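You operate a simulated robot arm through the tools that you are given. There is no shell and no other tool. Be economical: measure what you need, move in short steps, check, and stop when the job is done.

Carry out the task below with a simulated robot arm. There is one attempt and no reset: what you move stays moved.

## Task
Put the black motor that says "LOT 56" from the small grey table on the service bench before the right dispenser. Take the little carton from the small grey table and leave it on the loading bench. Take the green fuse and put it on the middle of the service bench. Put the green tube on the front of the low steel table away on the top of the fill bench. Take the short purple lamp on the front of the low steel table and put it away on the build bench top. Switch the power switch of the table dispenser off. Stack the green can marked "mint" from the clear end of the low steel table on top of the green can labelled "lime". Do these in any order. Set down upright: green fuse, short purple lamp.

The check looks at the end state, three seconds after you hand in, the way a careful person would. Anything else that was tipped, shoved, dropped, spilled or broken makes it a failure.

## Robot
A 6-joint arm with a two-finger gripper on a trunk, on a base that drives. Base frame: it is fixed to the floor where the robot stands at the start and does not move with it; the origin is under the middle of the robot, x ahead of it, y to its left, z up; the surface under the hand at the start is at about z = 0.74. Lengths are in m, angles in degrees, forces in N, time in s.
With the tool pointing down near the work surface it reaches from about 0.38 to 0.84 m from the robot's upright axis, wherever it stands. Its first joint turns from -166.0 to 166.0 degrees. Places, roughly: black motor [0.5, -0.25, 0.75]; build bench top [3.6, -8.8, 0.8]; green can [-1.25, -2.5, 0.75]; green fuse [0.75, -0.25, 0.75]; green tube (3x3x9 cm) [-0.9, -1.4, 0.7]; little carton (6x5x5 cm) [0.4, -0.1, 0.8]; loading bench [0.1, 2.4, 0.8]; middle of the service bench (15x30 cm) [0.94, -4.56, 0.72]; power switch of the table dispenser [-1.1, -1.2, 0.8]; service bench before the right dispenser (22x60 cm [0.9, -3.82, 0.72]; short purple lamp (7x7x7 cm) [-0.8, -1.7, 0.7]; top of the fill bench [0.9, -8.8, 0.8]. Payload 1.66 kg.
The TCP is the grasp point between the finger pads, 0.016 m short of the fingertips. In the tool frame z runs along the fingers and y along their closing line. The gripper opens to 0.111 m. The gripper's body begins 0.104 m behind the TCP.
Orientation is that of the tool frame in the base frame, as a unit quaternion [w, x, y, z]. With the fingers straight down and closing along the base's y, the tool's x points along the base's -x, its y along +y and its z along -z.

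## Interface
- The arm moves only by the tool apply_moves. Its argument "series" is a list of rows, each a list of 6 numbers: the shift along the tool's x, y, z in units of 30 mm (1.0 is 30 mm), then the turn, a rotation vector about the tool's x, y, z in units of 6 degrees (1.0 is 6 degrees). In form: [[dx, dy, dz, wx, wy, wz], ...]. A call has 1 to 10 rows; each row shifts and turns the commanded pose from where the row before left it, along the tool's axes as they then stand. "hand" is the gripper command, from -1 (shut) to 1 (fully open), values between in proportion, set as the call begins (left out, the last holds). A call with a number of a shift or a turn outside -1 to 1 is refused whole. A row lasts 0.2 s, in which the tool goes at most 0.05 m and 8.6 degrees; a call with a longer step from one row to the next is refused whole, and so is a gripper value outside its range. Where a pose cannot be reached the arm comes as near as it can. A force on the tool above 40 N (or 10 N above the force at the start of the call, whichever is more), or a blocked arm, ends the call early, and 0.2 s more pass. Each finger halts on what it meets, pressing with about 26 N; the grip force reading is that of the motor and also rises with nothing between the fingers. The clock runs only during rows and for 0.2 s after the last one: add rows that do not move to give the fingers time. It gives the time, the measured TCP pose, the force on the tool (base axes), the opening and the grip force at its end, in the units of the frame above (readings bear some noise), with the torque about the TCP (base axes, N m) and any sound that the robot's microphone picked up.
- Cameras (640 x 400 px; columns grow to the right, rows downward): "scene" is now at [0.0518, 0.1417, 1.463]; the picture's right is [-0.72, -0.69, 0.00], its down [-0.51, 0.53, -0.67] and it looks along [0.47, -0.49, -0.74] (base axes); focal length 261 px, centre (320, 200). "wrist" rides on the gripper at [0.07, 0.014, -0.143] in the tool frame; the picture's right is [-0.19, 0.98, 0.00], its down [-0.87, -0.17, -0.47] and it looks along [-0.46, -0.09, 0.88] (tool axes); focal length 230 px, centre (320, 200). There is no depth. A picture from a camera that has moved, and an enlarged one, comes with that camera's place and axes in the base frame and with its lens. The place of the scene camera against the robot may be out by one fixed shift of up to 0.025 m in any direction.
- grab_frame(camera): a new picture of that camera. It takes no simulated time.
- slide_trunk(by): slides the trunk up (or, below 0, down) by that many m; the arm and the scene camera ride with it, the base frame stays. It gives what a move gives, with no picture.
- base_move(legs): drives the robot by 1 to 6 legs, each [ahead, left, turn to the left] in m, m and degrees, along the robot's own axes; the way and the turn of a leg run together, so that a leg with both is an arc; at most 1.5 m and 180 degrees a leg. The arm and the cameras ride along, it lands a little off, and it stops where it bumps. It gives what a move gives.
- pan_tilt(pan, tilt): turns the head with the scene camera to pan (to the left, within 120 degrees either way) and tilt (down, from -29 to 69), counted from straight ahead of the robot. It gives what a move gives.
- close_up(camera, box): a new picture of the part [left, top, right, bottom] of that camera's present view, enlarged. It takes no simulated time.
- close_job(): hands the job in; it is judged then, once.

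Go step by step. Nothing tells you exact positions but the pictures and the camera data: compare them with the known pose of the tool, close in by small moves and look again before you grip or let go. The budget is 196 turns and 166 pictures, counting those below and the enlarged ones. Unless the task says otherwise, let go and move clear before handing in.

The tools are called as name(argument=value, ...) on one line, values as JSON. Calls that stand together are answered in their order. apply_moves: Moves the arm, as the interface text tells. Its arguments: {"type":"object","properties":{"series":{"type":"array","items":{"type":"array","items":{"type":"number"}}},"hand":{"type":"number"}},"required":["series"]} The other tools are called the same way: slide_trunk (by) slides the trunk up or down; base_move (legs) drives the base; pan_tilt (pan, tilt) turns the head that bears the scene camera; grab_frame (camera) takes a picture; close_up (camera, box) takes an enlarged picture of a part of a camera's view; close_job () hands the job in.

At the start:

```text
time: 0.0
position: [0.4179, -0.2995, 1.0088]
tool_rot: [-0.001, -0.001, 1.0, 0.0]
force: [-0.1, -0.4, 0.6]
wrist_torque: [-0.01, -0.01, 0.0]
finger_gap: 0.1109
finger_force: 0.0
trunk travel left (down, up): [-0.05, 0.54]
robot x, y, heading: [-0.0014, 0.0026, -0.0]
head pan, tilt: [-46.1, 47.6]
```

scene: 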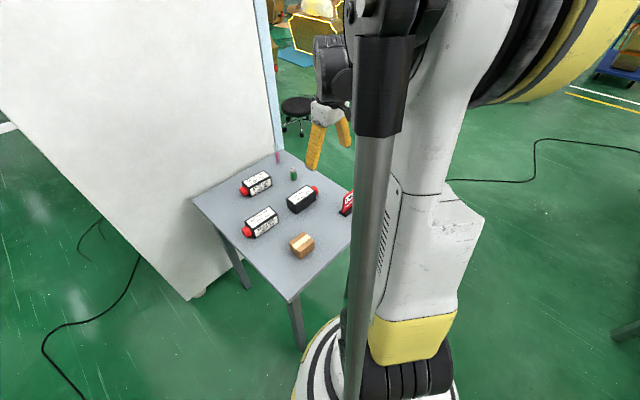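
wrist: 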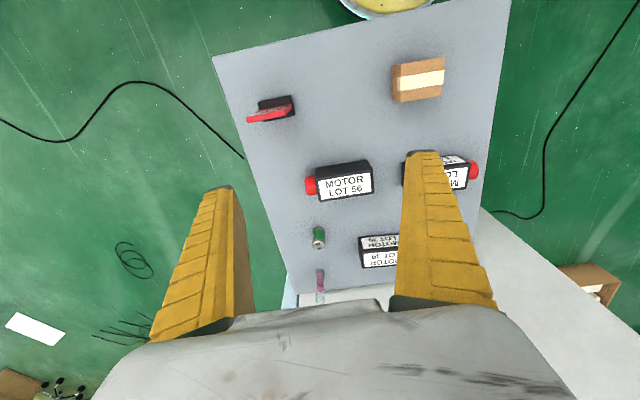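

The small grey table is in view, with three motors, the carton, a green fuse and a red item. I'll read the labels first and look around.

close_up(camera="wrist", box=[220, 40, 500, 310])

pan_tilt(pan=-100, tilt=25)

grab_frame(camera="scene")

pan_tilt(pan=90, tilt=20)

grab_frame(camera="scene")

```text
1.48 times, centred on (360, 175) of wrist
camera zoom: at [0.3471, -0.2856, 1.1516], right [0.19, 0.98, 0.0], down [0.87, -0.17, 0.47], along [0.46, -0.09, -0.88], focal length 341 px, centre (261, 237)
```

zoom: 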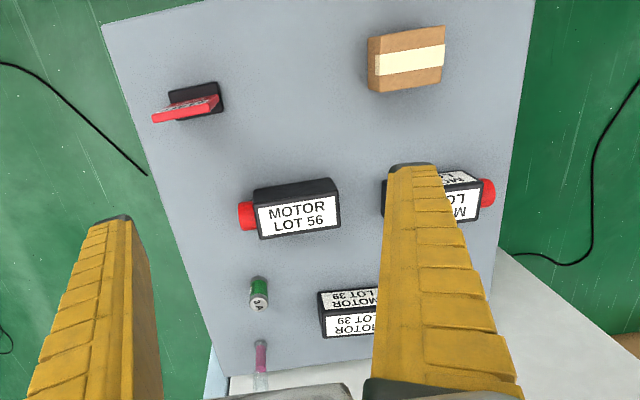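

```text
time: 1.2
position: [0.4188, -0.2985, 1.0103]
tool_rot: [0.0, 0.0, 1.0, 0.0]
force: [-0.9, 0.3, -0.4]
wrist_torque: [-0.02, -0.02, 0.02]
finger_gap: 0.1109
finger_force: 0.1
trunk travel left (down, up): [-0.05, 0.54]
robot x, y, heading: [0.0004, 0.003, 0.1]
head pan, tilt: [-100.0, 25.0]
```

```text
162 pictures are left
camera scene: at [-0.019, 0.108, 1.4973], right [-0.98, 0.17, 0.0], down [0.07, 0.42, -0.91], along [-0.16, -0.89, -0.42], focal length 261 px, centre (320, 200)
```

scene: 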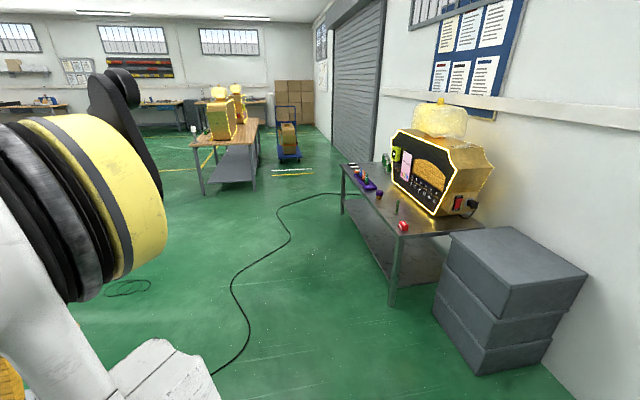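

```text
time: 4.0
position: [0.4175, -0.2991, 1.0093]
tool_rot: [0.0, 0.0, 1.0, 0.0]
force: [-0.4, -0.5, -0.1]
wrist_torque: [-0.03, -0.02, -0.01]
finger_gap: 0.1111
finger_force: 0.2
trunk travel left (down, up): [-0.05, 0.54]
robot x, y, heading: [0.0004, -0.0015, -0.2]
head pan, tilt: [90.0, 20.0]
```

```text
161 pictures are left
camera scene: at [-0.0031, 0.2918, 1.5054], right [1.0, 0.0, 0.0], down [0.0, -0.34, -0.94], along [0.0, 0.94, -0.34], focal length 261 px, centre (320, 200)
```

scene: 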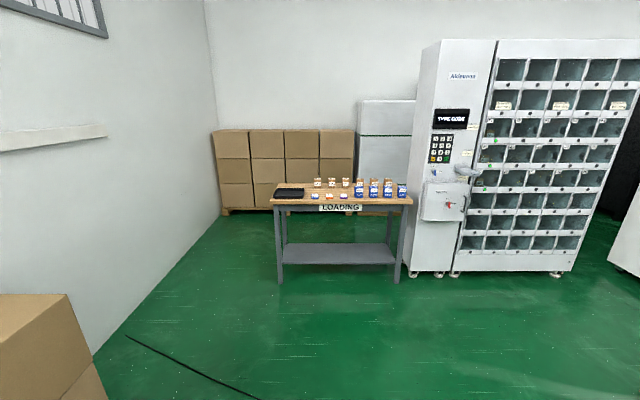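

LOT 56 is the middle motor. I start with the carton: move above it and look.

apply_moves(hand=1, series=[[0.28, 1, 0.73, 0, 0, 0], [0.28, 1, 0.73, 0, 0, 0], [0.28, 1, 0.73, 0, 0, 0], [0.28, 1, 0.73, 0, 0, 0], [0.28, 1, 0.73, 0, 0, 0], [0, 0, 0, 0, 0, 0]])

grab_frame(camera="wrist")

```text
time: 5.4
position: [0.3738, -0.1484, 0.8966]
tool_rot: [0.001, 0.0, 1.0, 0.0]
force: [-0.1, -0.3, 0.2]
wrist_torque: [-0.04, 0.0, 0.0]
finger_gap: 0.111
finger_force: 0.0
trunk travel left (down, up): [-0.05, 0.54]
robot x, y, heading: [-0.0048, 0.0017, -0.2]
head pan, tilt: [90.0, 20.0]
```

```text
160 pictures are left
camera wrist: at [0.304, -0.1343, 1.0402], right [0.19, 0.98, 0.0], down [0.87, -0.17, 0.47], along [0.46, -0.09, -0.88], focal length 230 px, centre (320, 200)
```

wrist: 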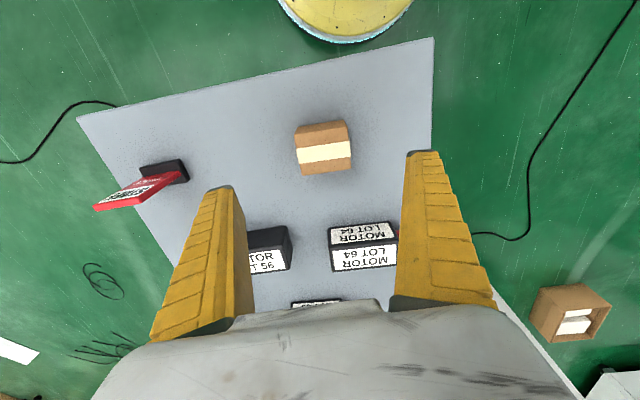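

close_up(camera="wrist", box=[260, 100, 380, 190])

```text
4.44 times, centred on (320, 145) of wrist
camera zoom: at [0.304, -0.1343, 1.0402], right [0.19, 0.98, 0.0], down [0.87, -0.17, 0.47], along [0.46, -0.09, -0.88], focal length 1022 px, centre (320, 444)
```

zoom: 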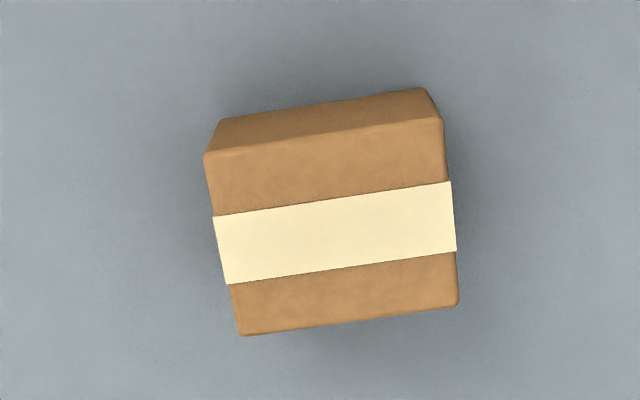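

The carton's top centre is at about (0.376, -0.144) and it is aligned with my jaws. I go down and grip.

apply_moves(series=[[-0.03, 0.03, 0.86, 0, 0, 0], [-0.03, 0.03, 0.86, 0, 0, 0], [0, 0.03, 0.86, 0, 0, 0], [0, 0.03, 0.86, 0, 0, 0], [0, 0, 0.86, 0, 0, 0], [0, 0, 0, 0, 0, 0]])

apply_moves(hand=-1, series=[[0, 0, 0, 0, 0, 0], [0, 0, 0, 0, 0, 0], [0, 0, 0, 0, 0, 0]])

apply_moves(series=[[0, 0, -0.8, 0, 0, 0], [0, 0, -1, 0, 0, 0], [0, 0, -1, 0, 0, 0], [0, 0, -1, 0, 0, 0], [0, 0, -1, 0, 0, 0], [0, 0, -1, 0, 0, 0], [0, 0, -1, 0, 0, 0]])

grab_frame(camera="wrist")

```text
time: 6.8
position: [0.3831, -0.1463, 0.7803]
tool_rot: [0.0, 0.0, 1.0, 0.0]
force: [0.3, -0.6, -0.4]
wrist_torque: [0.01, 0.0, 0.01]
finger_gap: 0.111
finger_force: 0.1
out of reach, approached as far as the arm can: row 5
trunk travel left (down, up): [-0.05, 0.54]
robot x, y, heading: [-0.0002, 0.002, -0.0]
head pan, tilt: [90.0, 20.0]
```

```text
time: 7.6
position: [0.3825, -0.1469, 0.7814]
tool_rot: [0.001, 0.0, 1.0, 0.0]
force: [0.6, 0.8, 2.1]
wrist_torque: [-0.02, 0.01, -0.02]
finger_gap: 0.0577
finger_force: 25.8
trunk travel left (down, up): [-0.05, 0.54]
robot x, y, heading: [0.0018, -0.0031, -0.2]
head pan, tilt: [90.0, 20.0]
```

```text
time: 9.2
position: [0.3843, -0.1479, 0.985]
tool_rot: [0.0, -0.001, 1.0, 0.0]
force: [0.2, -0.2, 0.6]
wrist_torque: [-0.05, 0.02, 0.0]
finger_gap: 0.0003
finger_force: 25.9
trunk travel left (down, up): [-0.05, 0.54]
robot x, y, heading: [0.0031, -0.0005, -0.1]
head pan, tilt: [90.0, 20.0]
```

```text
158 pictures are left
camera wrist: at [0.314, -0.1338, 1.1274], right [0.19, 0.98, 0.0], down [0.87, -0.17, 0.47], along [0.46, -0.09, -0.88], focal length 230 px, centre (320, 200)
```

wrist: 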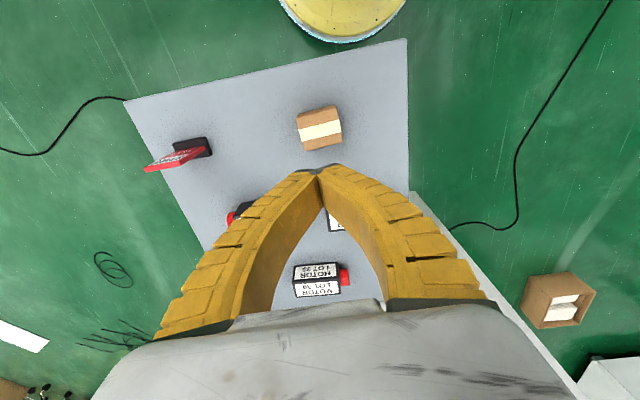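

The grip slipped because the arm could not reach low enough so close in. I'll back the base up 0.15 m and try again.

base_move(legs=[[-0.15, 0, 0]])

apply_moves(hand=1, series=[[-1, 0, 0.3, 0, 0, 0], [-1, 0, 0.3, 0, 0, 0], [-1, 0, 0.3, 0, 0, 0], [-1, 0, 0.3, 0, 0, 0], [-0.8, 0, 0.5, 0, 0, 0], [0, 0, 0.5, 0, 0, 0]])

close_up(camera="wrist", box=[240, 85, 400, 205])

```text
time: 10.6
position: [0.2365, -0.1472, 0.9834]
tool_rot: [0.0, 0.0, 1.0, 0.0]
force: [0.1, 0.1, -0.4]
wrist_torque: [-0.01, 0.03, 0.01]
finger_gap: 0.0
finger_force: 25.8
trunk travel left (down, up): [-0.05, 0.54]
robot x, y, heading: [-0.1484, 0.0009, 0.2]
head pan, tilt: [90.0, 20.0]
```

```text
time: 12.0
position: [0.3825, -0.1466, 0.9185]
tool_rot: [-0.001, 0.0, 1.0, 0.0]
force: [-0.1, 1.0, 0.0]
wrist_torque: [-0.01, 0.05, 0.02]
finger_gap: 0.1109
finger_force: 0.1
trunk travel left (down, up): [-0.05, 0.54]
robot x, y, heading: [-0.1487, -0.0018, 0.1]
head pan, tilt: [90.0, 20.0]
```

```text
3.33 times, centred on (320, 145) of wrist
camera zoom: at [0.3122, -0.1337, 1.0608], right [0.19, 0.98, 0.0], down [0.87, -0.17, 0.47], along [0.46, -0.09, -0.88], focal length 767 px, centre (320, 383)
```

zoom: 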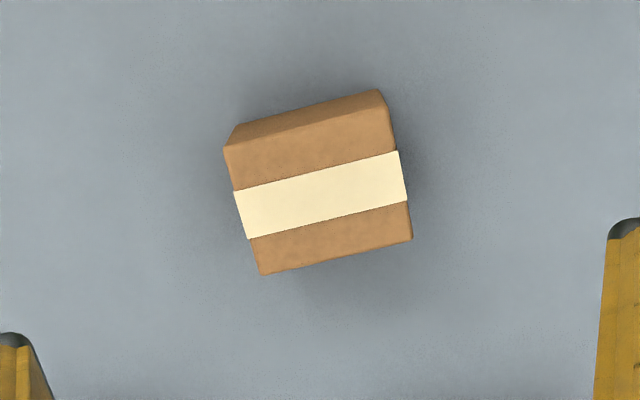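

apply_moves(series=[[0.13, 0.03, 0.8, 0, 0, -0.7], [0, 0, 0.9, 0, 0, 0], [0, 0, 0.9, 0, 0, 0], [0, 0, 0.9, 0, 0, 0], [0, 0, 0.9, 0, 0, 0], [0, 0, 0.8, 0, 0, 0], [0, 0, 0, 0, 0, 0]])

apply_moves(hand=-1, series=[[0, 0, 0, 0, 0, 0], [0, 0, 0, 0, 0, 0], [0, 0, 0, 0, 0, 0]])

apply_moves(series=[[0, 0, -0.5, 0, 0, 0], [0, 0, -0.8, 0, 0, 0], [0, 0, -1, 0, 0, 0], [0, 0, -1, 0, 0, 0], [0, 0, -1, 0, 0, 0], [0, 0, -1, 0, 0, 0], [0, 0, -1, 0, 0, 0]])

grab_frame(camera="wrist")

```text
time: 13.6
position: [0.3762, -0.1471, 0.7617]
tool_rot: [0.0, -0.037, 0.999, 0.0]
force: [0.1, 0.6, 0.4]
wrist_torque: [-0.04, 0.01, 0.01]
finger_gap: 0.111
finger_force: 0.2
trunk travel left (down, up): [-0.05, 0.54]
robot x, y, heading: [-0.1464, -0.0, 0.0]
head pan, tilt: [90.0, 20.0]
```

```text
time: 14.4
position: [0.3779, -0.1469, 0.7621]
tool_rot: [0.0, -0.037, 0.999, -0.001]
force: [-0.5, 0.1, 1.4]
wrist_torque: [-0.02, 0.0, 0.0]
finger_gap: 0.0573
finger_force: 25.4
trunk travel left (down, up): [-0.05, 0.54]
robot x, y, heading: [-0.1462, -0.0013, -0.2]
head pan, tilt: [90.0, 20.0]
```

```text
time: 16.0
position: [0.3752, -0.1461, 0.9532]
tool_rot: [0.0, -0.037, 0.999, 0.0]
force: [0.3, -0.4, -0.4]
wrist_torque: [-0.03, 0.01, -0.01]
finger_gap: 0.0575
finger_force: 25.9
trunk travel left (down, up): [-0.05, 0.54]
robot x, y, heading: [-0.148, 0.0053, -0.1]
head pan, tilt: [90.0, 20.0]
```

```text
156 pictures are left
camera wrist: at [0.3056, -0.1379, 1.0953], right [0.12, 0.99, 0.0], down [0.88, -0.1, 0.47], along [0.47, -0.06, -0.88], focal length 230 px, centre (320, 200)
```

wrist: 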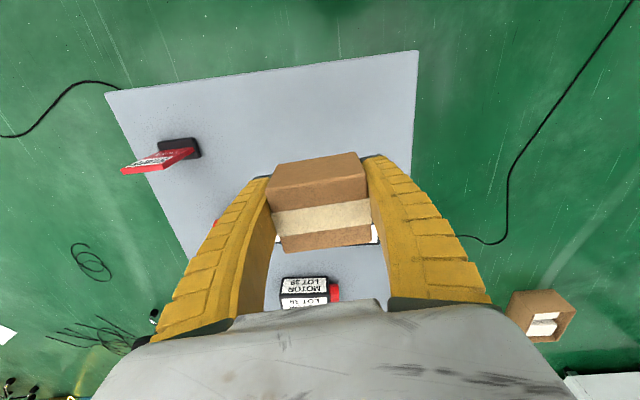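

Carton is held. Now I drive to the loading bench and look at its free space.

base_move(legs=[[-0.25, 0, 0], [0, 0, 90], [1.4, -0.4, 0]])

pan_tilt(pan=0, tilt=40)

grab_frame(camera="scene")

grab_frame(camera="wrist")

```text
time: 28.6
position: [0.0948, 1.9585, 0.9526]
tool_rot: [0.0, 0.745, -0.668, 0.0]
force: [-1.0, 0.5, -0.5]
wrist_torque: [0.01, 0.0, 0.02]
finger_gap: 0.0573
finger_force: 26.3
trunk travel left (down, up): [-0.05, 0.54]
robot x, y, heading: [-0.0338, 1.4265, 92.0]
head pan, tilt: [90.0, 20.0]
```

```text
time: 30.3
position: [0.094, 1.9581, 0.9529]
tool_rot: [0.0, 0.744, -0.669, 0.0]
force: [-0.3, 0.1, -0.7]
wrist_torque: [0.0, 0.02, 0.01]
finger_gap: 0.0574
finger_force: 26.0
trunk travel left (down, up): [-0.05, 0.54]
robot x, y, heading: [-0.0298, 1.4308, 92.2]
head pan, tilt: [0.0, 40.0]
```

```text
155 pictures are left
camera scene: at [-0.2083, 1.4951, 1.474], right [1.0, 0.04, 0.0], down [0.02, -0.64, -0.77], along [-0.03, 0.77, -0.64], focal length 261 px, centre (320, 200)
```

scene: 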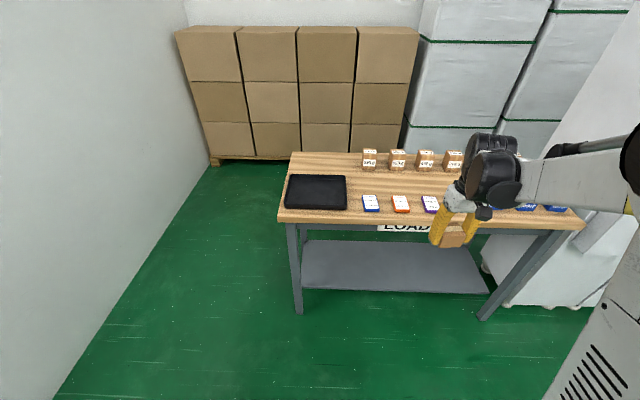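

```text
154 pictures are left
camera wrist: at [0.0884, 1.8876, 1.0949], right [-1.0, 0.08, 0.0], down [0.07, 0.88, 0.47], along [0.04, 0.47, -0.88], focal length 230 px, centre (320, 200)
```

wrist: 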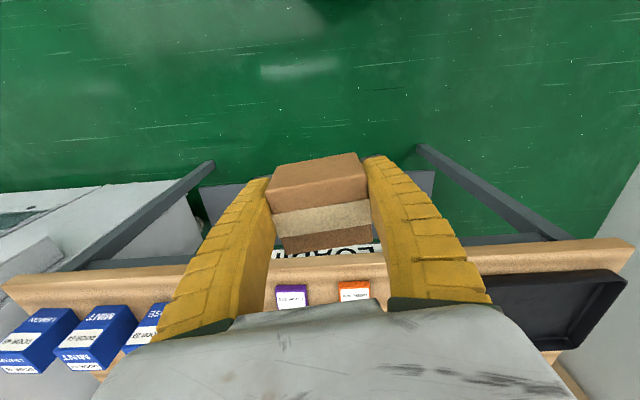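

Free strip on the bench between the two rows of boxes, around x=0.03, y=2.43. I drive a bit closer.

base_move(legs=[[0.28, 0, -2]])

grab_frame(camera="scene")

```text
time: 32.2
position: [0.1078, 2.233, 0.9519]
tool_rot: [0.0, 0.733, -0.68, 0.0]
force: [0.3, 0.3, -0.8]
wrist_torque: [-0.05, -0.05, -0.04]
finger_gap: 0.0573
finger_force: 26.0
trunk travel left (down, up): [-0.05, 0.54]
robot x, y, heading: [-0.0388, 1.7083, 90.2]
head pan, tilt: [0.0, 40.0]
```

```text
153 pictures are left
camera scene: at [-0.2114, 1.7817, 1.474], right [1.0, 0.0, 0.0], down [0.0, -0.64, -0.77], along [0.0, 0.77, -0.64], focal length 261 px, centre (320, 200)
```

scene: 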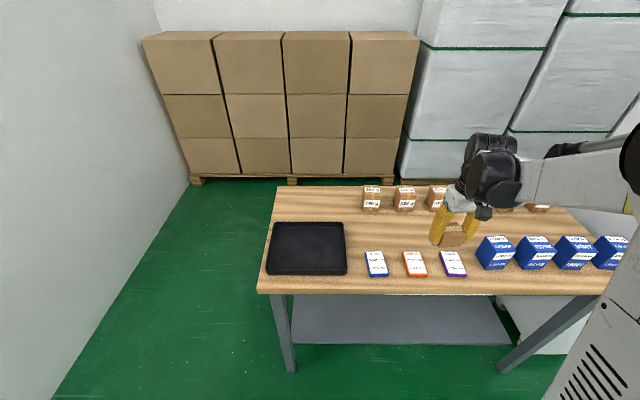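

apply_moves(series=[[-0.854, 0.41, 0, 0, 0, 0], [-0.854, 0.41, 0, 0, 0, 0], [-0.854, 0.41, 0, 0, 0, 0], [-0.854, 0.41, 0, 0, 0, 0], [-0.854, 0.41, 0, 0, 0, 0], [-0.854, 0.41, 0, 0, 0, 0], [-0.854, 0.41, 0, 0, 0, 0], [-0.854, 0.41, 0, 0, 0, 0], [0, 0, 0.5, 0, 0, 0.7], [0, 0, 0.7, 0, 0, 0]])

grab_frame(camera="scene")

grab_frame(camera="wrist")

```text
time: 34.4
position: [-0.0076, 2.4293, 0.9155]
tool_rot: [0.0, 0.707, -0.707, 0.0]
force: [0.0, -0.8, -0.6]
wrist_torque: [0.04, -0.01, 0.02]
finger_gap: 0.0572
finger_force: 25.9
trunk travel left (down, up): [-0.05, 0.54]
robot x, y, heading: [-0.0358, 1.7093, 90.3]
head pan, tilt: [0.0, 40.0]
```

```text
152 pictures are left
camera scene: at [-0.2114, 1.7813, 1.474], right [1.0, 0.0, 0.0], down [0.0, -0.64, -0.77], along [0.0, 0.77, -0.64], focal length 261 px, centre (320, 200)
```

scene: 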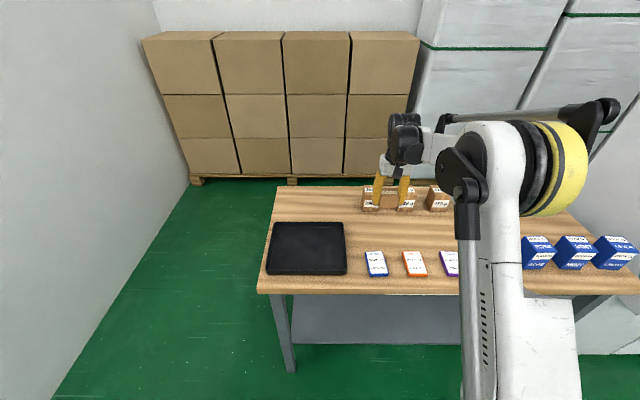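

```text
151 pictures are left
camera wrist: at [-0.0215, 2.3601, 1.0584], right [-0.98, 0.19, 0.0], down [0.17, 0.87, 0.47], along [0.09, 0.46, -0.88], focal length 230 px, centre (320, 200)
```

wrist: 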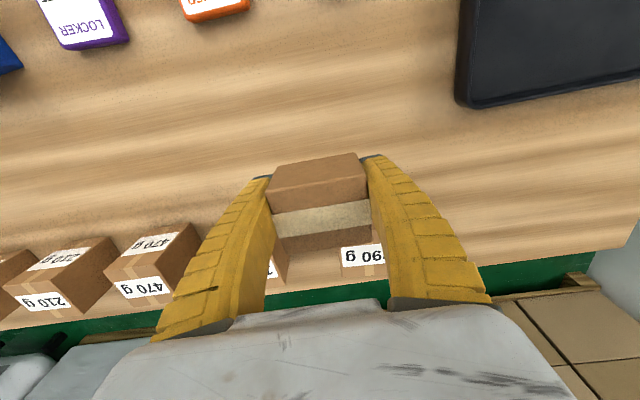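

apply_moves(series=[[0.2, 0, 0.8, 0, 0, 0], [0, 0, 0.8, 0, 0, 0], [0, 0, 0.7, 0, 0, 0], [0, 0, 0, 0, 0, 0]])

grab_frame(camera="wrist")

grab_frame(camera="scene")

```text
time: 35.4
position: [-0.0092, 2.4245, 0.8477]
tool_rot: [0.0, 0.707, -0.707, 0.0]
force: [-0.3, -0.4, -0.6]
wrist_torque: [-0.04, -0.02, -0.01]
finger_gap: 0.0573
finger_force: 25.7
trunk travel left (down, up): [-0.05, 0.54]
robot x, y, heading: [-0.0385, 1.7103, 90.0]
head pan, tilt: [0.0, 40.0]
```

```text
150 pictures are left
camera wrist: at [-0.0219, 2.3546, 0.9895], right [-0.98, 0.19, 0.0], down [0.17, 0.87, 0.47], along [0.09, 0.46, -0.88], focal length 230 px, centre (320, 200)
```

wrist: 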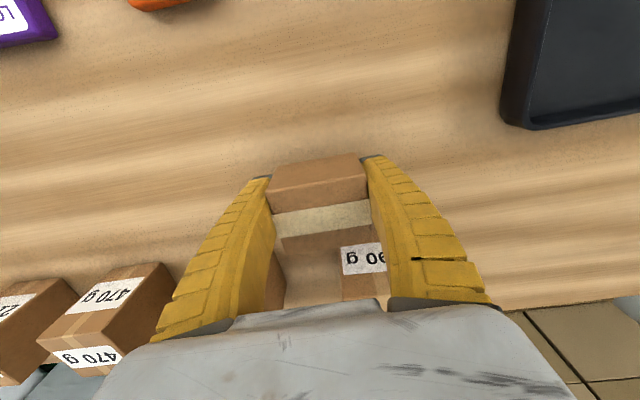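

```text
149 pictures are left
camera scene: at [-0.2115, 1.7815, 1.474], right [1.0, 0.0, 0.0], down [0.0, -0.64, -0.77], along [0.0, 0.77, -0.64], focal length 261 px, centre (320, 200)
```

scene: 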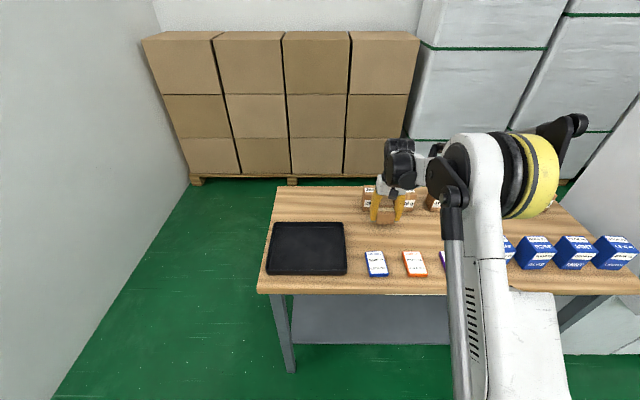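

apply_moves(series=[[0, 0, 0.25, 0, 0, 0], [0, 0, 0.25, 0, 0, 0]])

apply_moves(series=[[0, 0, 0.12, 0, 0, 0], [0, 0, 0.12, 0, 0, 0]])

close_up(camera="scene", box=[340, 160, 440, 260])

```text
time: 36.0
position: [-0.0079, 2.4249, 0.8331]
tool_rot: [0.0, 0.708, -0.706, -0.001]
force: [1.0, 0.0, -1.1]
wrist_torque: [0.02, -0.01, -0.02]
finger_gap: 0.0572
finger_force: 25.9
trunk travel left (down, up): [-0.05, 0.54]
robot x, y, heading: [-0.0392, 1.7107, 89.9]
head pan, tilt: [0.0, 40.0]
```

```text
time: 36.6
position: [-0.0071, 2.424, 0.8255]
tool_rot: [0.0, 0.708, -0.706, 0.0]
force: [0.8, 0.5, -0.1]
wrist_torque: [0.01, -0.01, 0.04]
finger_gap: 0.0573
finger_force: 26.6
trunk travel left (down, up): [-0.05, 0.54]
robot x, y, heading: [-0.0372, 1.7097, 90.2]
head pan, tilt: [0.0, 40.0]
```

```text
4.00 times, centred on (390, 210) of scene
camera zoom: at [-0.2115, 1.7815, 1.474], right [1.0, 0.0, 0.0], down [0.0, -0.64, -0.77], along [0.0, 0.77, -0.64], focal length 1045 px, centre (40, 160)
```

zoom: 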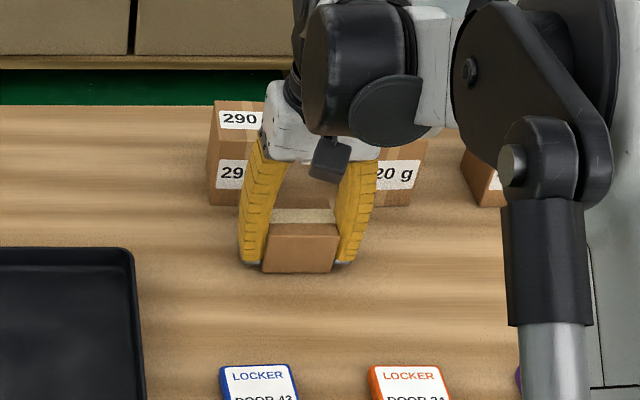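

apply_moves(series=[[0, 0, 0.12, 0, 0, 0], [0, 0, 0.12, 0, 0, 0]])

apply_moves(series=[[0, 0, 0.12, 0, 0, 0], [0, 0, 0.12, 0, 0, 0]])

apply_moves(series=[[0, 0, 0.12, 0, 0, 0], [0, 0, 0.12, 0, 0, 0]])

close_up(camera="scene", box=[340, 160, 440, 260])

```text
time: 37.2
position: [-0.0071, 2.4241, 0.8197]
tool_rot: [-0.001, 0.708, -0.706, -0.001]
force: [-1.1, 8.6, 22.7]
wrist_torque: [0.15, 0.03, 0.0]
finger_gap: 0.0609
finger_force: 26.1
trunk travel left (down, up): [-0.05, 0.54]
robot x, y, heading: [-0.0387, 1.7114, 90.2]
head pan, tilt: [0.0, 40.0]
```

```text
time: 37.8
position: [-0.0065, 2.4215, 0.8126]
tool_rot: [0.0, 0.708, -0.707, -0.001]
force: [-3.5, 5.5, 38.5]
wrist_torque: [-0.05, -0.12, 0.13]
finger_gap: 0.0644
finger_force: 26.1
trunk travel left (down, up): [-0.05, 0.54]
robot x, y, heading: [-0.0396, 1.7128, 90.1]
head pan, tilt: [0.0, 40.0]
```

```text
time: 38.2
position: [-0.0064, 2.423, 0.813]
tool_rot: [-0.001, 0.708, -0.706, -0.001]
force: [-0.1, -1.2, 37.8]
wrist_torque: [-0.21, -0.15, -0.16]
finger_gap: 0.0646
finger_force: 26.0
trunk travel left (down, up): [-0.05, 0.54]
robot x, y, heading: [-0.0392, 1.7086, 90.1]
head pan, tilt: [0.0, 40.0]
stopped in row 1: the force on the tool passed its limit at 53 N (the readings are from after the stop); the commanded pose is now the measured one
```

```text
4.00 times, centred on (390, 210) of scene
camera zoom: at [-0.2118, 1.7774, 1.4742], right [1.0, 0.0, 0.0], down [0.0, -0.64, -0.77], along [0.0, 0.77, -0.64], focal length 1045 px, centre (40, 160)
```

zoom: 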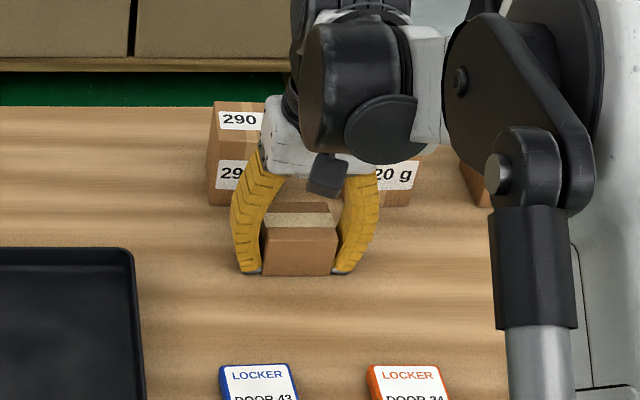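

It's on the bench (slightly over-pressed). I relieve the press, open and rise.

apply_moves(series=[[0, 0, -0.15, 0, 0, 0], [0, 0, -0.12, 0, 0, 0]])

apply_moves(hand=1, series=[[0, 0, 0, 0, 0, 0], [0, 0, 0, 0, 0, 0], [0, 0, -0.3, 0, 0, 0], [0, 0, -0.8, 0, 0, 0], [0, 0, -1, 0, 0, 0], [0, 0, -1, 0, 0, 0], [0, 0, -1, 0, 0, 0], [0, 0, -1, 0, 0, 0]])

grab_frame(camera="wrist")

```text
time: 38.8
position: [-0.0062, 2.4227, 0.8183]
tool_rot: [-0.001, 0.708, -0.707, 0.0]
force: [-0.2, -2.8, 5.2]
wrist_torque: [-0.06, 0.16, 0.07]
finger_gap: 0.0576
finger_force: 25.5
trunk travel left (down, up): [-0.05, 0.54]
robot x, y, heading: [-0.0403, 1.7076, 90.1]
head pan, tilt: [0.0, 40.0]
```

```text
time: 40.6
position: [-0.0046, 2.4239, 0.97]
tool_rot: [-0.001, 0.708, -0.706, 0.0]
force: [-0.1, 0.4, -0.2]
wrist_torque: [-0.03, 0.03, 0.0]
finger_gap: 0.1107
finger_force: 0.1
trunk travel left (down, up): [-0.05, 0.54]
robot x, y, heading: [-0.0398, 1.7114, 90.1]
head pan, tilt: [0.0, 40.0]
```

```text
146 pictures are left
camera wrist: at [-0.019, 2.3537, 1.113], right [-0.98, 0.19, 0.0], down [0.17, 0.87, 0.47], along [0.09, 0.46, -0.88], focal length 230 px, centre (320, 200)
```

wrist: 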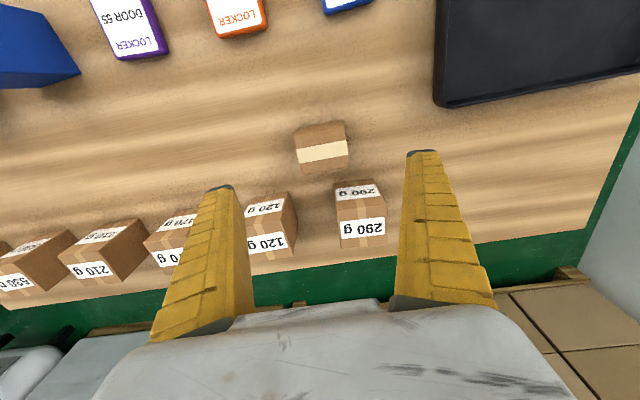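

Carton is placed cleanly. Retract and drive back to the grey table for the motor.

apply_moves(series=[[1, 0, -0.2, 0, 0, 0], [1, 0, -0.2, 0, 0, 0], [1, 0, -0.2, 0, 0, 0], [1, 0, -0.2, 0, 0, 0], [1, 0, -0.2, 0, 0, 0], [1, 0, -0.2, 0, 0, 0], [0.6, 0, 0, 0, 0, 0]])

base_move(legs=[[-1.5, 0.16, 0], [-0.2, 0, -90]])

grab_frame(camera="wrist")

```text
time: 42.2
position: [-0.0047, 2.2269, 1.0059]
tool_rot: [0.0, 0.708, -0.707, 0.0]
force: [0.6, -0.8, -1.1]
wrist_torque: [0.02, -0.01, 0.03]
finger_gap: 0.1108
finger_force: 0.0
trunk travel left (down, up): [-0.05, 0.54]
robot x, y, heading: [-0.0384, 1.7074, 90.0]
head pan, tilt: [0.0, 40.0]
```

```text
refused: leg 1 is longer than a leg can be; nothing moved
```

```text
145 pictures are left
camera wrist: at [-0.0194, 2.157, 1.1486], right [-0.98, 0.19, 0.0], down [0.17, 0.87, 0.47], along [0.09, 0.46, -0.88], focal length 230 px, centre (320, 200)
```

wrist: 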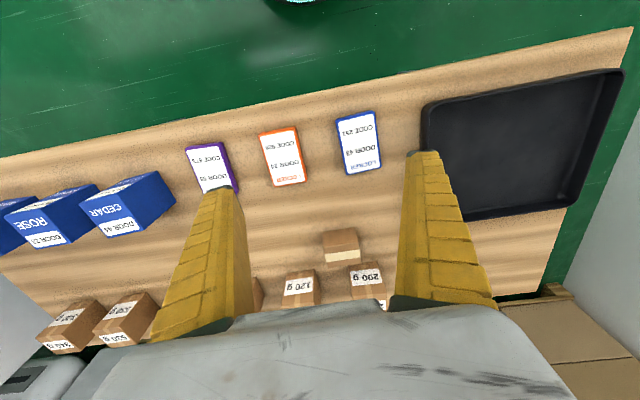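

base_move(legs=[[-1.4, 0.18, 0], [0, 0, -90], [0, -0.45, 0]])

grab_frame(camera="wrist")

```text
time: 55.3
position: [0.331, -0.1594, 1.0055]
tool_rot: [0.001, -0.021, 1.0, 0.0]
force: [-0.6, -0.2, -0.1]
wrist_torque: [0.0, -0.03, 0.0]
finger_gap: 0.1108
finger_force: 0.0
trunk travel left (down, up): [-0.05, 0.54]
robot x, y, heading: [-0.1912, -0.1477, 2.0]
head pan, tilt: [0.0, 40.0]
```

```text
144 pictures are left
camera wrist: at [0.2591, -0.1484, 1.1486], right [0.15, 0.99, 0.0], down [0.87, -0.13, 0.47], along [0.47, -0.07, -0.88], focal length 230 px, centre (320, 200)
```

wrist: 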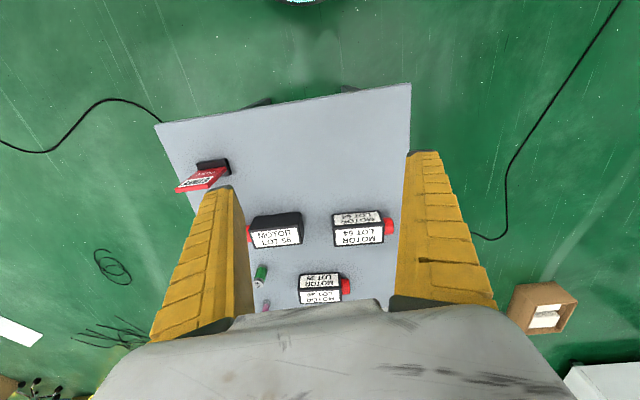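

apply_moves(series=[[-1, -0.66, 0.4, 0, 0, 0], [-1, -0.66, 0.4, 0, 0, 0], [-1, -0.66, 0.4, 0, 0, 0], [-1, -0.66, 0.4, 0, 0, 0], [-1, -0.66, 0.4, 0, 0, 0], [-1, -0.66, 0.4, 0, 0, 0], [0, 0, 0, 0, 0, 1], [0, 0, 0, 0, 0, 1], [0, 0, 0, 0, 0, 1], [0, 0, 0, 0, 0, 1]])

apply_moves(series=[[0, 0, 0, 0, 0, 1], [0, 0, 0, 0, 0, 1], [0, 0, 0, 0, 0, 1], [0, 0, 0, 0, 0, 1], [0, 0, 0, 0, 0, 1], [0, 0, 0, 0, 0, 1], [0, 0, 0, 0, 0, 1], [0, 0, 0, 0, 0, 1], [0, 0, 0, 0, 0, 1], [0, 0, 0, 0, 0, 1]])

grab_frame(camera="wrist")

```text
time: 57.5
position: [0.5147, -0.271, 0.9348]
tool_rot: [0.001, 0.189, 0.982, 0.0]
force: [0.7, 0.6, -0.8]
wrist_torque: [0.02, 0.02, 0.04]
finger_gap: 0.1108
finger_force: 0.0
trunk travel left (down, up): [-0.05, 0.54]
robot x, y, heading: [-0.1934, -0.1475, 2.1]
head pan, tilt: [0.0, 40.0]
```

```text
time: 59.7
position: [0.5145, -0.2708, 0.9337]
tool_rot: [0.0, 0.655, 0.755, 0.0]
force: [0.2, 0.4, 0.1]
wrist_torque: [0.01, 0.02, -0.02]
finger_gap: 0.111
finger_force: 0.1
trunk travel left (down, up): [-0.05, 0.54]
robot x, y, heading: [-0.191, -0.1491, 2.2]
head pan, tilt: [0.0, 40.0]
```

```text
143 pictures are left
camera wrist: at [0.5171, -0.2, 1.0771], right [1.0, -0.05, 0.0], down [-0.04, -0.88, 0.47], along [-0.02, -0.47, -0.88], focal length 230 px, centre (320, 200)
```

wrist: 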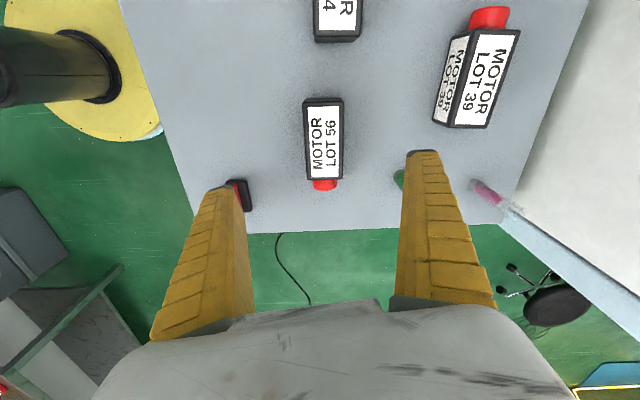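

apply_moves(series=[[0, 0, 0, 0, 0, 0.9], [0, 0, 0, 0, 0, 0.9], [0, 0.1, 0.7, 0, 0, 0], [0, 0, 1, 0, 0, 0], [0, 0, 0.8, 0, 0, 0]])

grab_frame(camera="wrist")

```text
time: 60.9
position: [0.5173, -0.2688, 0.8608]
tool_rot: [0.001, 0.722, 0.692, 0.001]
force: [-0.9, -0.9, -0.8]
wrist_torque: [0.01, -0.01, -0.03]
finger_gap: 0.1111
finger_force: 0.1
trunk travel left (down, up): [-0.05, 0.54]
robot x, y, heading: [-0.1879, -0.145, 2.2]
head pan, tilt: [0.0, 40.0]
```

```text
142 pictures are left
camera wrist: at [0.5336, -0.1997, 1.0025], right [0.97, -0.23, 0.0], down [-0.21, -0.86, 0.47], along [-0.11, -0.46, -0.88], focal length 230 px, centre (320, 200)
```

wrist: 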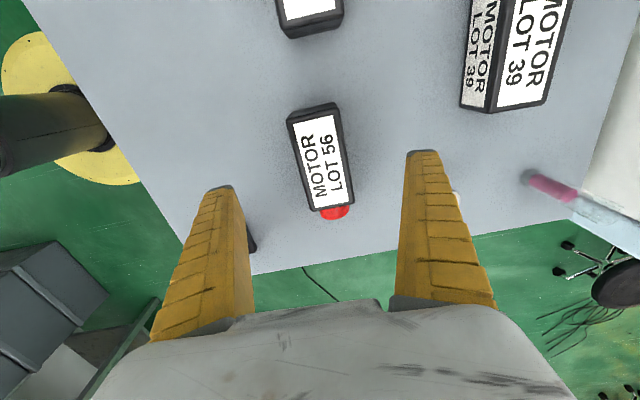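

Aligned with the motor. Descend, grip, lift.

apply_moves(series=[[0, 0.06, 0.8, 0, 0, 0], [0, 0, 0.8, 0, 0, 0], [0, 0, 0.8, 0, 0, 0], [0, 0, 0.65, 0, 0, 0], [0, 0, 0, 0, 0, 0]])

apply_moves(hand=-1, series=[[0, 0, 0, 0, 0, 0], [0, 0, 0, 0, 0, 0], [0, 0, 0, 0, 0, 0]])

apply_moves(series=[[0, 0, -0.4, 0, 0, 0], [0, 0, -0.8, 0, 0, 0], [0, 0, -1, 0, 0, 0], [0, 0, -1, 0, 0, 0], [0, 0, -1, 0, 0, 0], [0, 0, -1, 0, 0, 0], [0, 0, -1, 0, 0, 0]])

grab_frame(camera="wrist")

```text
time: 62.1
position: [0.5201, -0.2698, 0.768]
tool_rot: [0.001, 0.723, 0.691, 0.001]
force: [-0.3, 0.0, 0.1]
wrist_torque: [0.02, 0.0, 0.0]
finger_gap: 0.1105
finger_force: 0.0
trunk travel left (down, up): [-0.05, 0.54]
robot x, y, heading: [-0.1892, -0.1456, 2.3]
head pan, tilt: [0.0, 40.0]
```

```text
time: 62.9
position: [0.5209, -0.2704, 0.7678]
tool_rot: [0.001, 0.723, 0.691, 0.0]
force: [2.3, -0.2, 9.1]
wrist_torque: [-0.03, -0.04, 0.17]
finger_gap: 0.0469
finger_force: 25.6
trunk travel left (down, up): [-0.05, 0.54]
robot x, y, heading: [-0.1914, -0.1454, 2.4]
head pan, tilt: [0.0, 40.0]
```

```text
time: 64.5
position: [0.5183, -0.2695, 0.9544]
tool_rot: [0.0, 0.722, 0.692, 0.002]
force: [-0.5, 0.6, -3.4]
wrist_torque: [0.03, 0.03, -0.01]
finger_gap: 0.0465
finger_force: 26.3
trunk travel left (down, up): [-0.05, 0.54]
robot x, y, heading: [-0.1879, -0.1472, 2.2]
head pan, tilt: [0.0, 40.0]
```

```text
141 pictures are left
camera wrist: at [0.5358, -0.2009, 1.096], right [0.97, -0.23, 0.0], down [-0.21, -0.86, 0.47], along [-0.11, -0.46, -0.88], focal length 230 px, centre (320, 200)
```

wrist: 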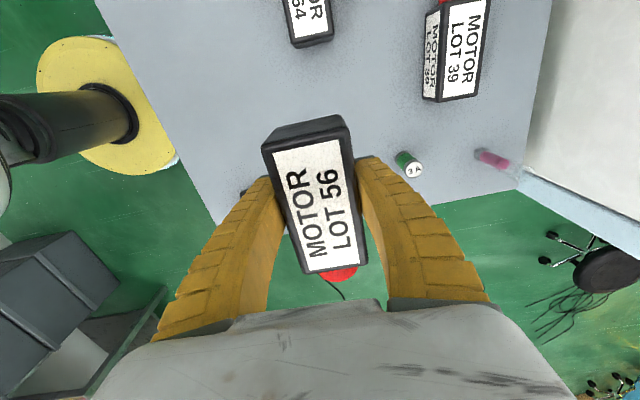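

Motor held. Turn and drive toward the service bench, stopping short to look.

base_move(legs=[[-0.1, 0, 0], [0, 0, -92], [1.3, 0, 0], [1.0, 0.1, 0]])

pan_tilt(pan=20, tilt=22)

grab_frame(camera="scene")

```text
time: 80.6
position: [-0.3233, -3.1698, 0.9537]
tool_rot: [0.001, 0.999, -0.04, 0.0]
force: [0.7, 0.7, -3.6]
wrist_torque: [-0.01, -0.04, -0.02]
finger_gap: 0.0461
finger_force: 26.1
trunk travel left (down, up): [-0.05, 0.54]
robot x, y, heading: [-0.174, -2.4632, -90.0]
head pan, tilt: [0.0, 40.0]
```

```text
time: 81.4
position: [-0.3238, -3.1695, 0.9526]
tool_rot: [0.0, 0.999, -0.04, 0.0]
force: [0.3, -0.2, -3.4]
wrist_torque: [0.0, -0.05, -0.03]
finger_gap: 0.0457
finger_force: 26.2
trunk travel left (down, up): [-0.05, 0.54]
robot x, y, heading: [-0.1763, -2.4656, -89.8]
head pan, tilt: [20.0, 22.0]
```

```text
140 pictures are left
camera scene: at [0.0651, -2.5219, 1.5021], right [-0.94, -0.34, 0.0], down [-0.13, 0.35, -0.93], along [0.32, -0.87, -0.38], focal length 261 px, centre (320, 200)
```

scene: 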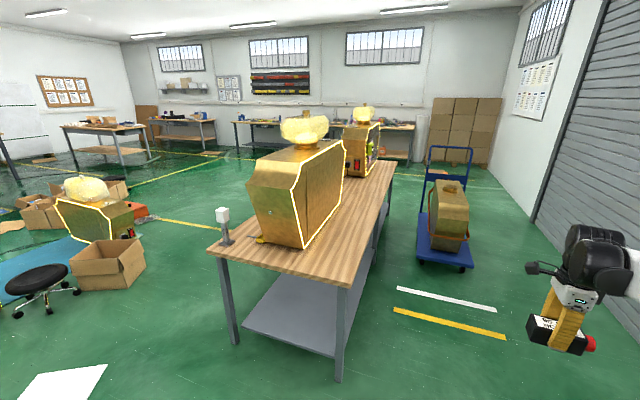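

The dispensers face +x, so I must work from the far (+x) side of the service bench. Checking the way there.

pan_tilt(pan=75, tilt=25)

grab_frame(camera="scene")

```text
time: 82.6
position: [-0.3251, -3.169, 0.954]
tool_rot: [0.0, 0.999, -0.04, -0.001]
force: [-0.2, 0.6, -3.8]
wrist_torque: [0.0, -0.04, 0.0]
finger_gap: 0.0463
finger_force: 26.5
trunk travel left (down, up): [-0.05, 0.54]
robot x, y, heading: [-0.1761, -2.4649, -90.0]
head pan, tilt: [75.0, 25.0]
```

```text
139 pictures are left
camera scene: at [0.1222, -2.4584, 1.4973], right [-0.26, -0.97, 0.0], down [-0.41, 0.11, -0.91], along [0.88, -0.23, -0.42], focal length 261 px, centre (320, 200)
```

scene: 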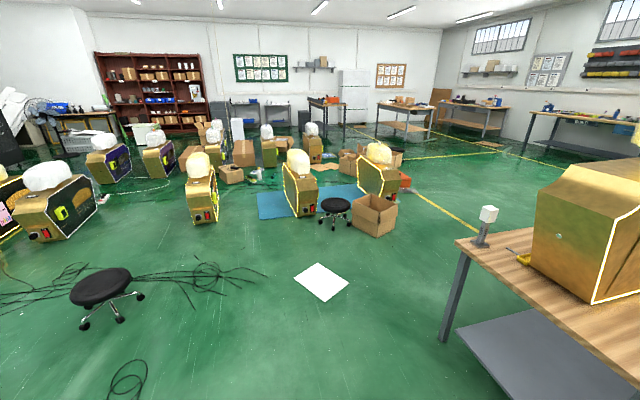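

apply_moves(series=[[0, -1, -0.3, 0, 0, 0], [0, -1, -0.3, 0, 0, 0], [0, -1, -0.3, 0, 0, 0], [0, -1, -0.3, 0, 0, 0], [0, -1, -0.3, 0, 0, 0], [0, -1, 0, 0, 0, 0], [0, -0.7, 0, 0, 0, 0]])

base_move(legs=[[0, 1.5, 0], [0, 0.35, -90], [0, 1.2, 0]])

pan_tilt(pan=0, tilt=35)

grab_frame(camera="scene")

```text
time: 84.2
position: [-0.3091, -2.9666, 0.9998]
tool_rot: [0.001, 0.999, -0.04, 0.0]
force: [-0.4, -0.3, -3.0]
wrist_torque: [0.02, -0.03, 0.0]
finger_gap: 0.046
finger_force: 26.7
trunk travel left (down, up): [-0.05, 0.54]
robot x, y, heading: [-0.1754, -2.4615, -89.8]
head pan, tilt: [75.0, 25.0]
```

```text
time: 101.0
position: [1.0429, -3.7104, 0.9992]
tool_rot: [-0.001, -0.678, 0.735, 0.001]
force: [0.6, -1.0, -3.6]
wrist_torque: [0.0, 0.01, 0.02]
finger_gap: 0.0462
finger_force: 25.8
trunk travel left (down, up): [-0.05, 0.54]
robot x, y, heading: [1.5445, -3.8433, -179.8]
head pan, tilt: [75.0, 25.0]
cut short: leg 2
```

```text
time: 102.5
position: [1.0435, -3.7091, 0.9976]
tool_rot: [0.0, -0.677, 0.736, 0.0]
force: [0.0, -0.4, -4.1]
wrist_torque: [-0.07, 0.01, 0.0]
finger_gap: 0.0463
finger_force: 26.3
trunk travel left (down, up): [-0.05, 0.54]
robot x, y, heading: [1.5498, -3.8455, -180.0]
head pan, tilt: [0.0, 35.0]
```

```text
138 pictures are left
camera scene: at [1.4967, -4.0262, 1.4816], right [0.0, 1.0, 0.0], down [0.57, 0.0, -0.82], along [-0.82, 0.0, -0.57], focal length 261 px, centre (320, 200)
```

scene: 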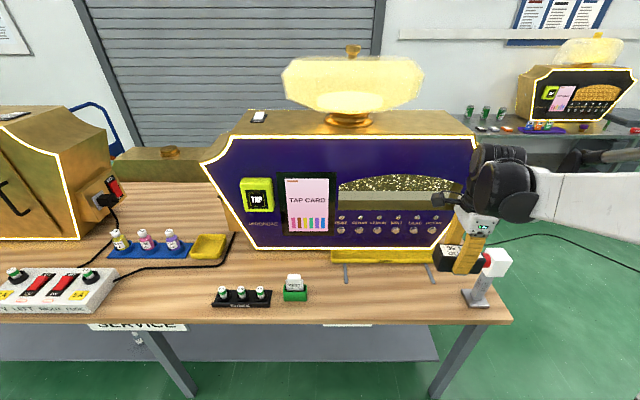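

Free spot in front of the purple (right) dispenser around (0.94, -3.83). I move over it and lower partway.

apply_moves(series=[[0.85, 0.62, 0, 0, 0, 0], [0.85, 0.62, 0, 0, 0, 0], [0.85, 0.62, 0.3, 0, 0, 0], [0.85, 0.62, 0.6, 0, 0, 0], [0.85, 0.62, 0.8, 0, 0, 0], [0, 0, 1, 0, 0, 0], [0, 0, 1, 0, 0, 0], [0, 0, 1, 0, 0, 0], [0, 0, 1, 0, 0, 0]])

grab_frame(camera="scene")

grab_frame(camera="wrist")

```text
time: 104.5
position: [0.941, -3.8291, 0.8286]
tool_rot: [0.0, -0.677, 0.736, 0.0]
force: [0.1, 0.5, -3.3]
wrist_torque: [-0.06, 0.04, -0.02]
finger_gap: 0.0461
finger_force: 26.4
trunk travel left (down, up): [-0.05, 0.54]
robot x, y, heading: [1.5471, -3.8455, -179.7]
head pan, tilt: [0.0, 35.0]
```

```text
137 pictures are left
camera scene: at [1.4965, -4.0261, 1.4815], right [0.0, 1.0, 0.0], down [0.57, 0.0, -0.82], along [-0.82, 0.0, -0.57], focal length 261 px, centre (320, 200)
```

scene: 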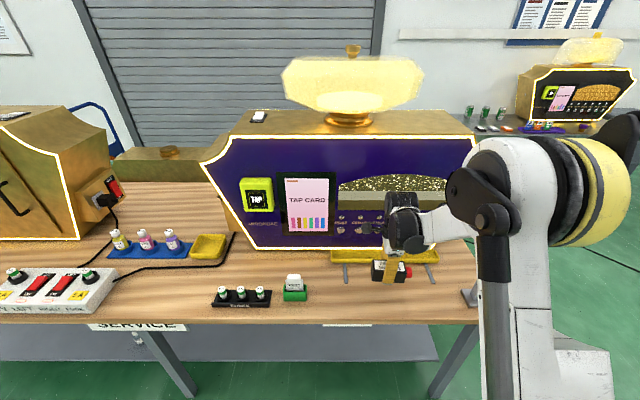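

```text
136 pictures are left
camera wrist: at [0.9205, -3.8974, 0.9699], right [-0.96, 0.27, 0.0], down [0.24, 0.85, 0.47], along [0.13, 0.45, -0.88], focal length 230 px, centre (320, 200)
```

wrist: 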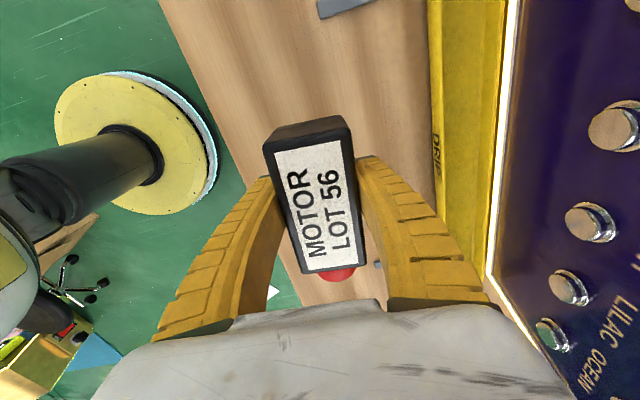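

apply_moves(series=[[0, -0.45, 0.5, 0, 0, 0], [0, 0, 0.8, 0, 0, 0], [0, 0, 0.7, 0, 0, 0], [0, 0, 0.1, 0, 0, 0]])

```text
time: 105.5
position: [0.9536, -3.8295, 0.7655]
tool_rot: [-0.001, -0.677, 0.736, 0.001]
force: [0.3, -0.4, -3.4]
wrist_torque: [-0.04, 0.0, 0.02]
finger_gap: 0.046
finger_force: 26.1
trunk travel left (down, up): [-0.05, 0.54]
robot x, y, heading: [1.5491, -3.8464, -179.9]
head pan, tilt: [0.0, 35.0]
```

apply_moves(series=[[0, 0, 0.12, 0, 0, 0], [0, 0, 0.12, 0, 0, 0], [0, 0, 0.12, 0, 0, 0]])

close_up(camera="scene", box=[340, 220, 440, 320])

```text
time: 106.2
position: [0.9522, -3.8301, 0.7538]
tool_rot: [-0.001, -0.678, 0.735, 0.001]
force: [-0.5, 0.6, -3.9]
wrist_torque: [-0.01, -0.01, 0.01]
finger_gap: 0.0457
finger_force: 25.9
trunk travel left (down, up): [-0.05, 0.54]
robot x, y, heading: [1.5485, -3.846, -180.0]
head pan, tilt: [0.0, 35.0]
```

```text
4.00 times, centred on (390, 270) of scene
camera zoom: at [1.4967, -4.0261, 1.4815], right [0.0, 1.0, 0.0], down [0.57, 0.0, -0.82], along [-0.82, 0.0, -0.57], focal length 1045 px, centre (40, -80)
```

zoom: 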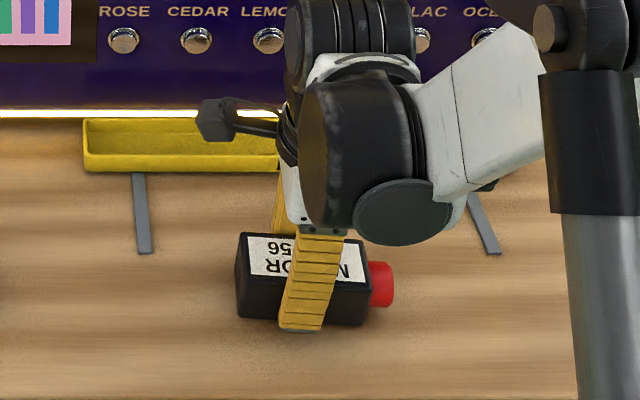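

apply_moves(series=[[0, 0, 0.1, 0, 0, 0], [0, 0, 0.1, 0, 0, 0]])

```text
time: 106.8
position: [0.9527, -3.829, 0.7486]
tool_rot: [-0.001, -0.677, 0.736, 0.0]
force: [-3.2, -2.5, 14.0]
wrist_torque: [0.25, 0.0, 0.03]
finger_gap: 0.0479
finger_force: 26.0
trunk travel left (down, up): [-0.05, 0.54]
robot x, y, heading: [1.5509, -3.8466, -179.9]
head pan, tilt: [0.0, 35.0]
```

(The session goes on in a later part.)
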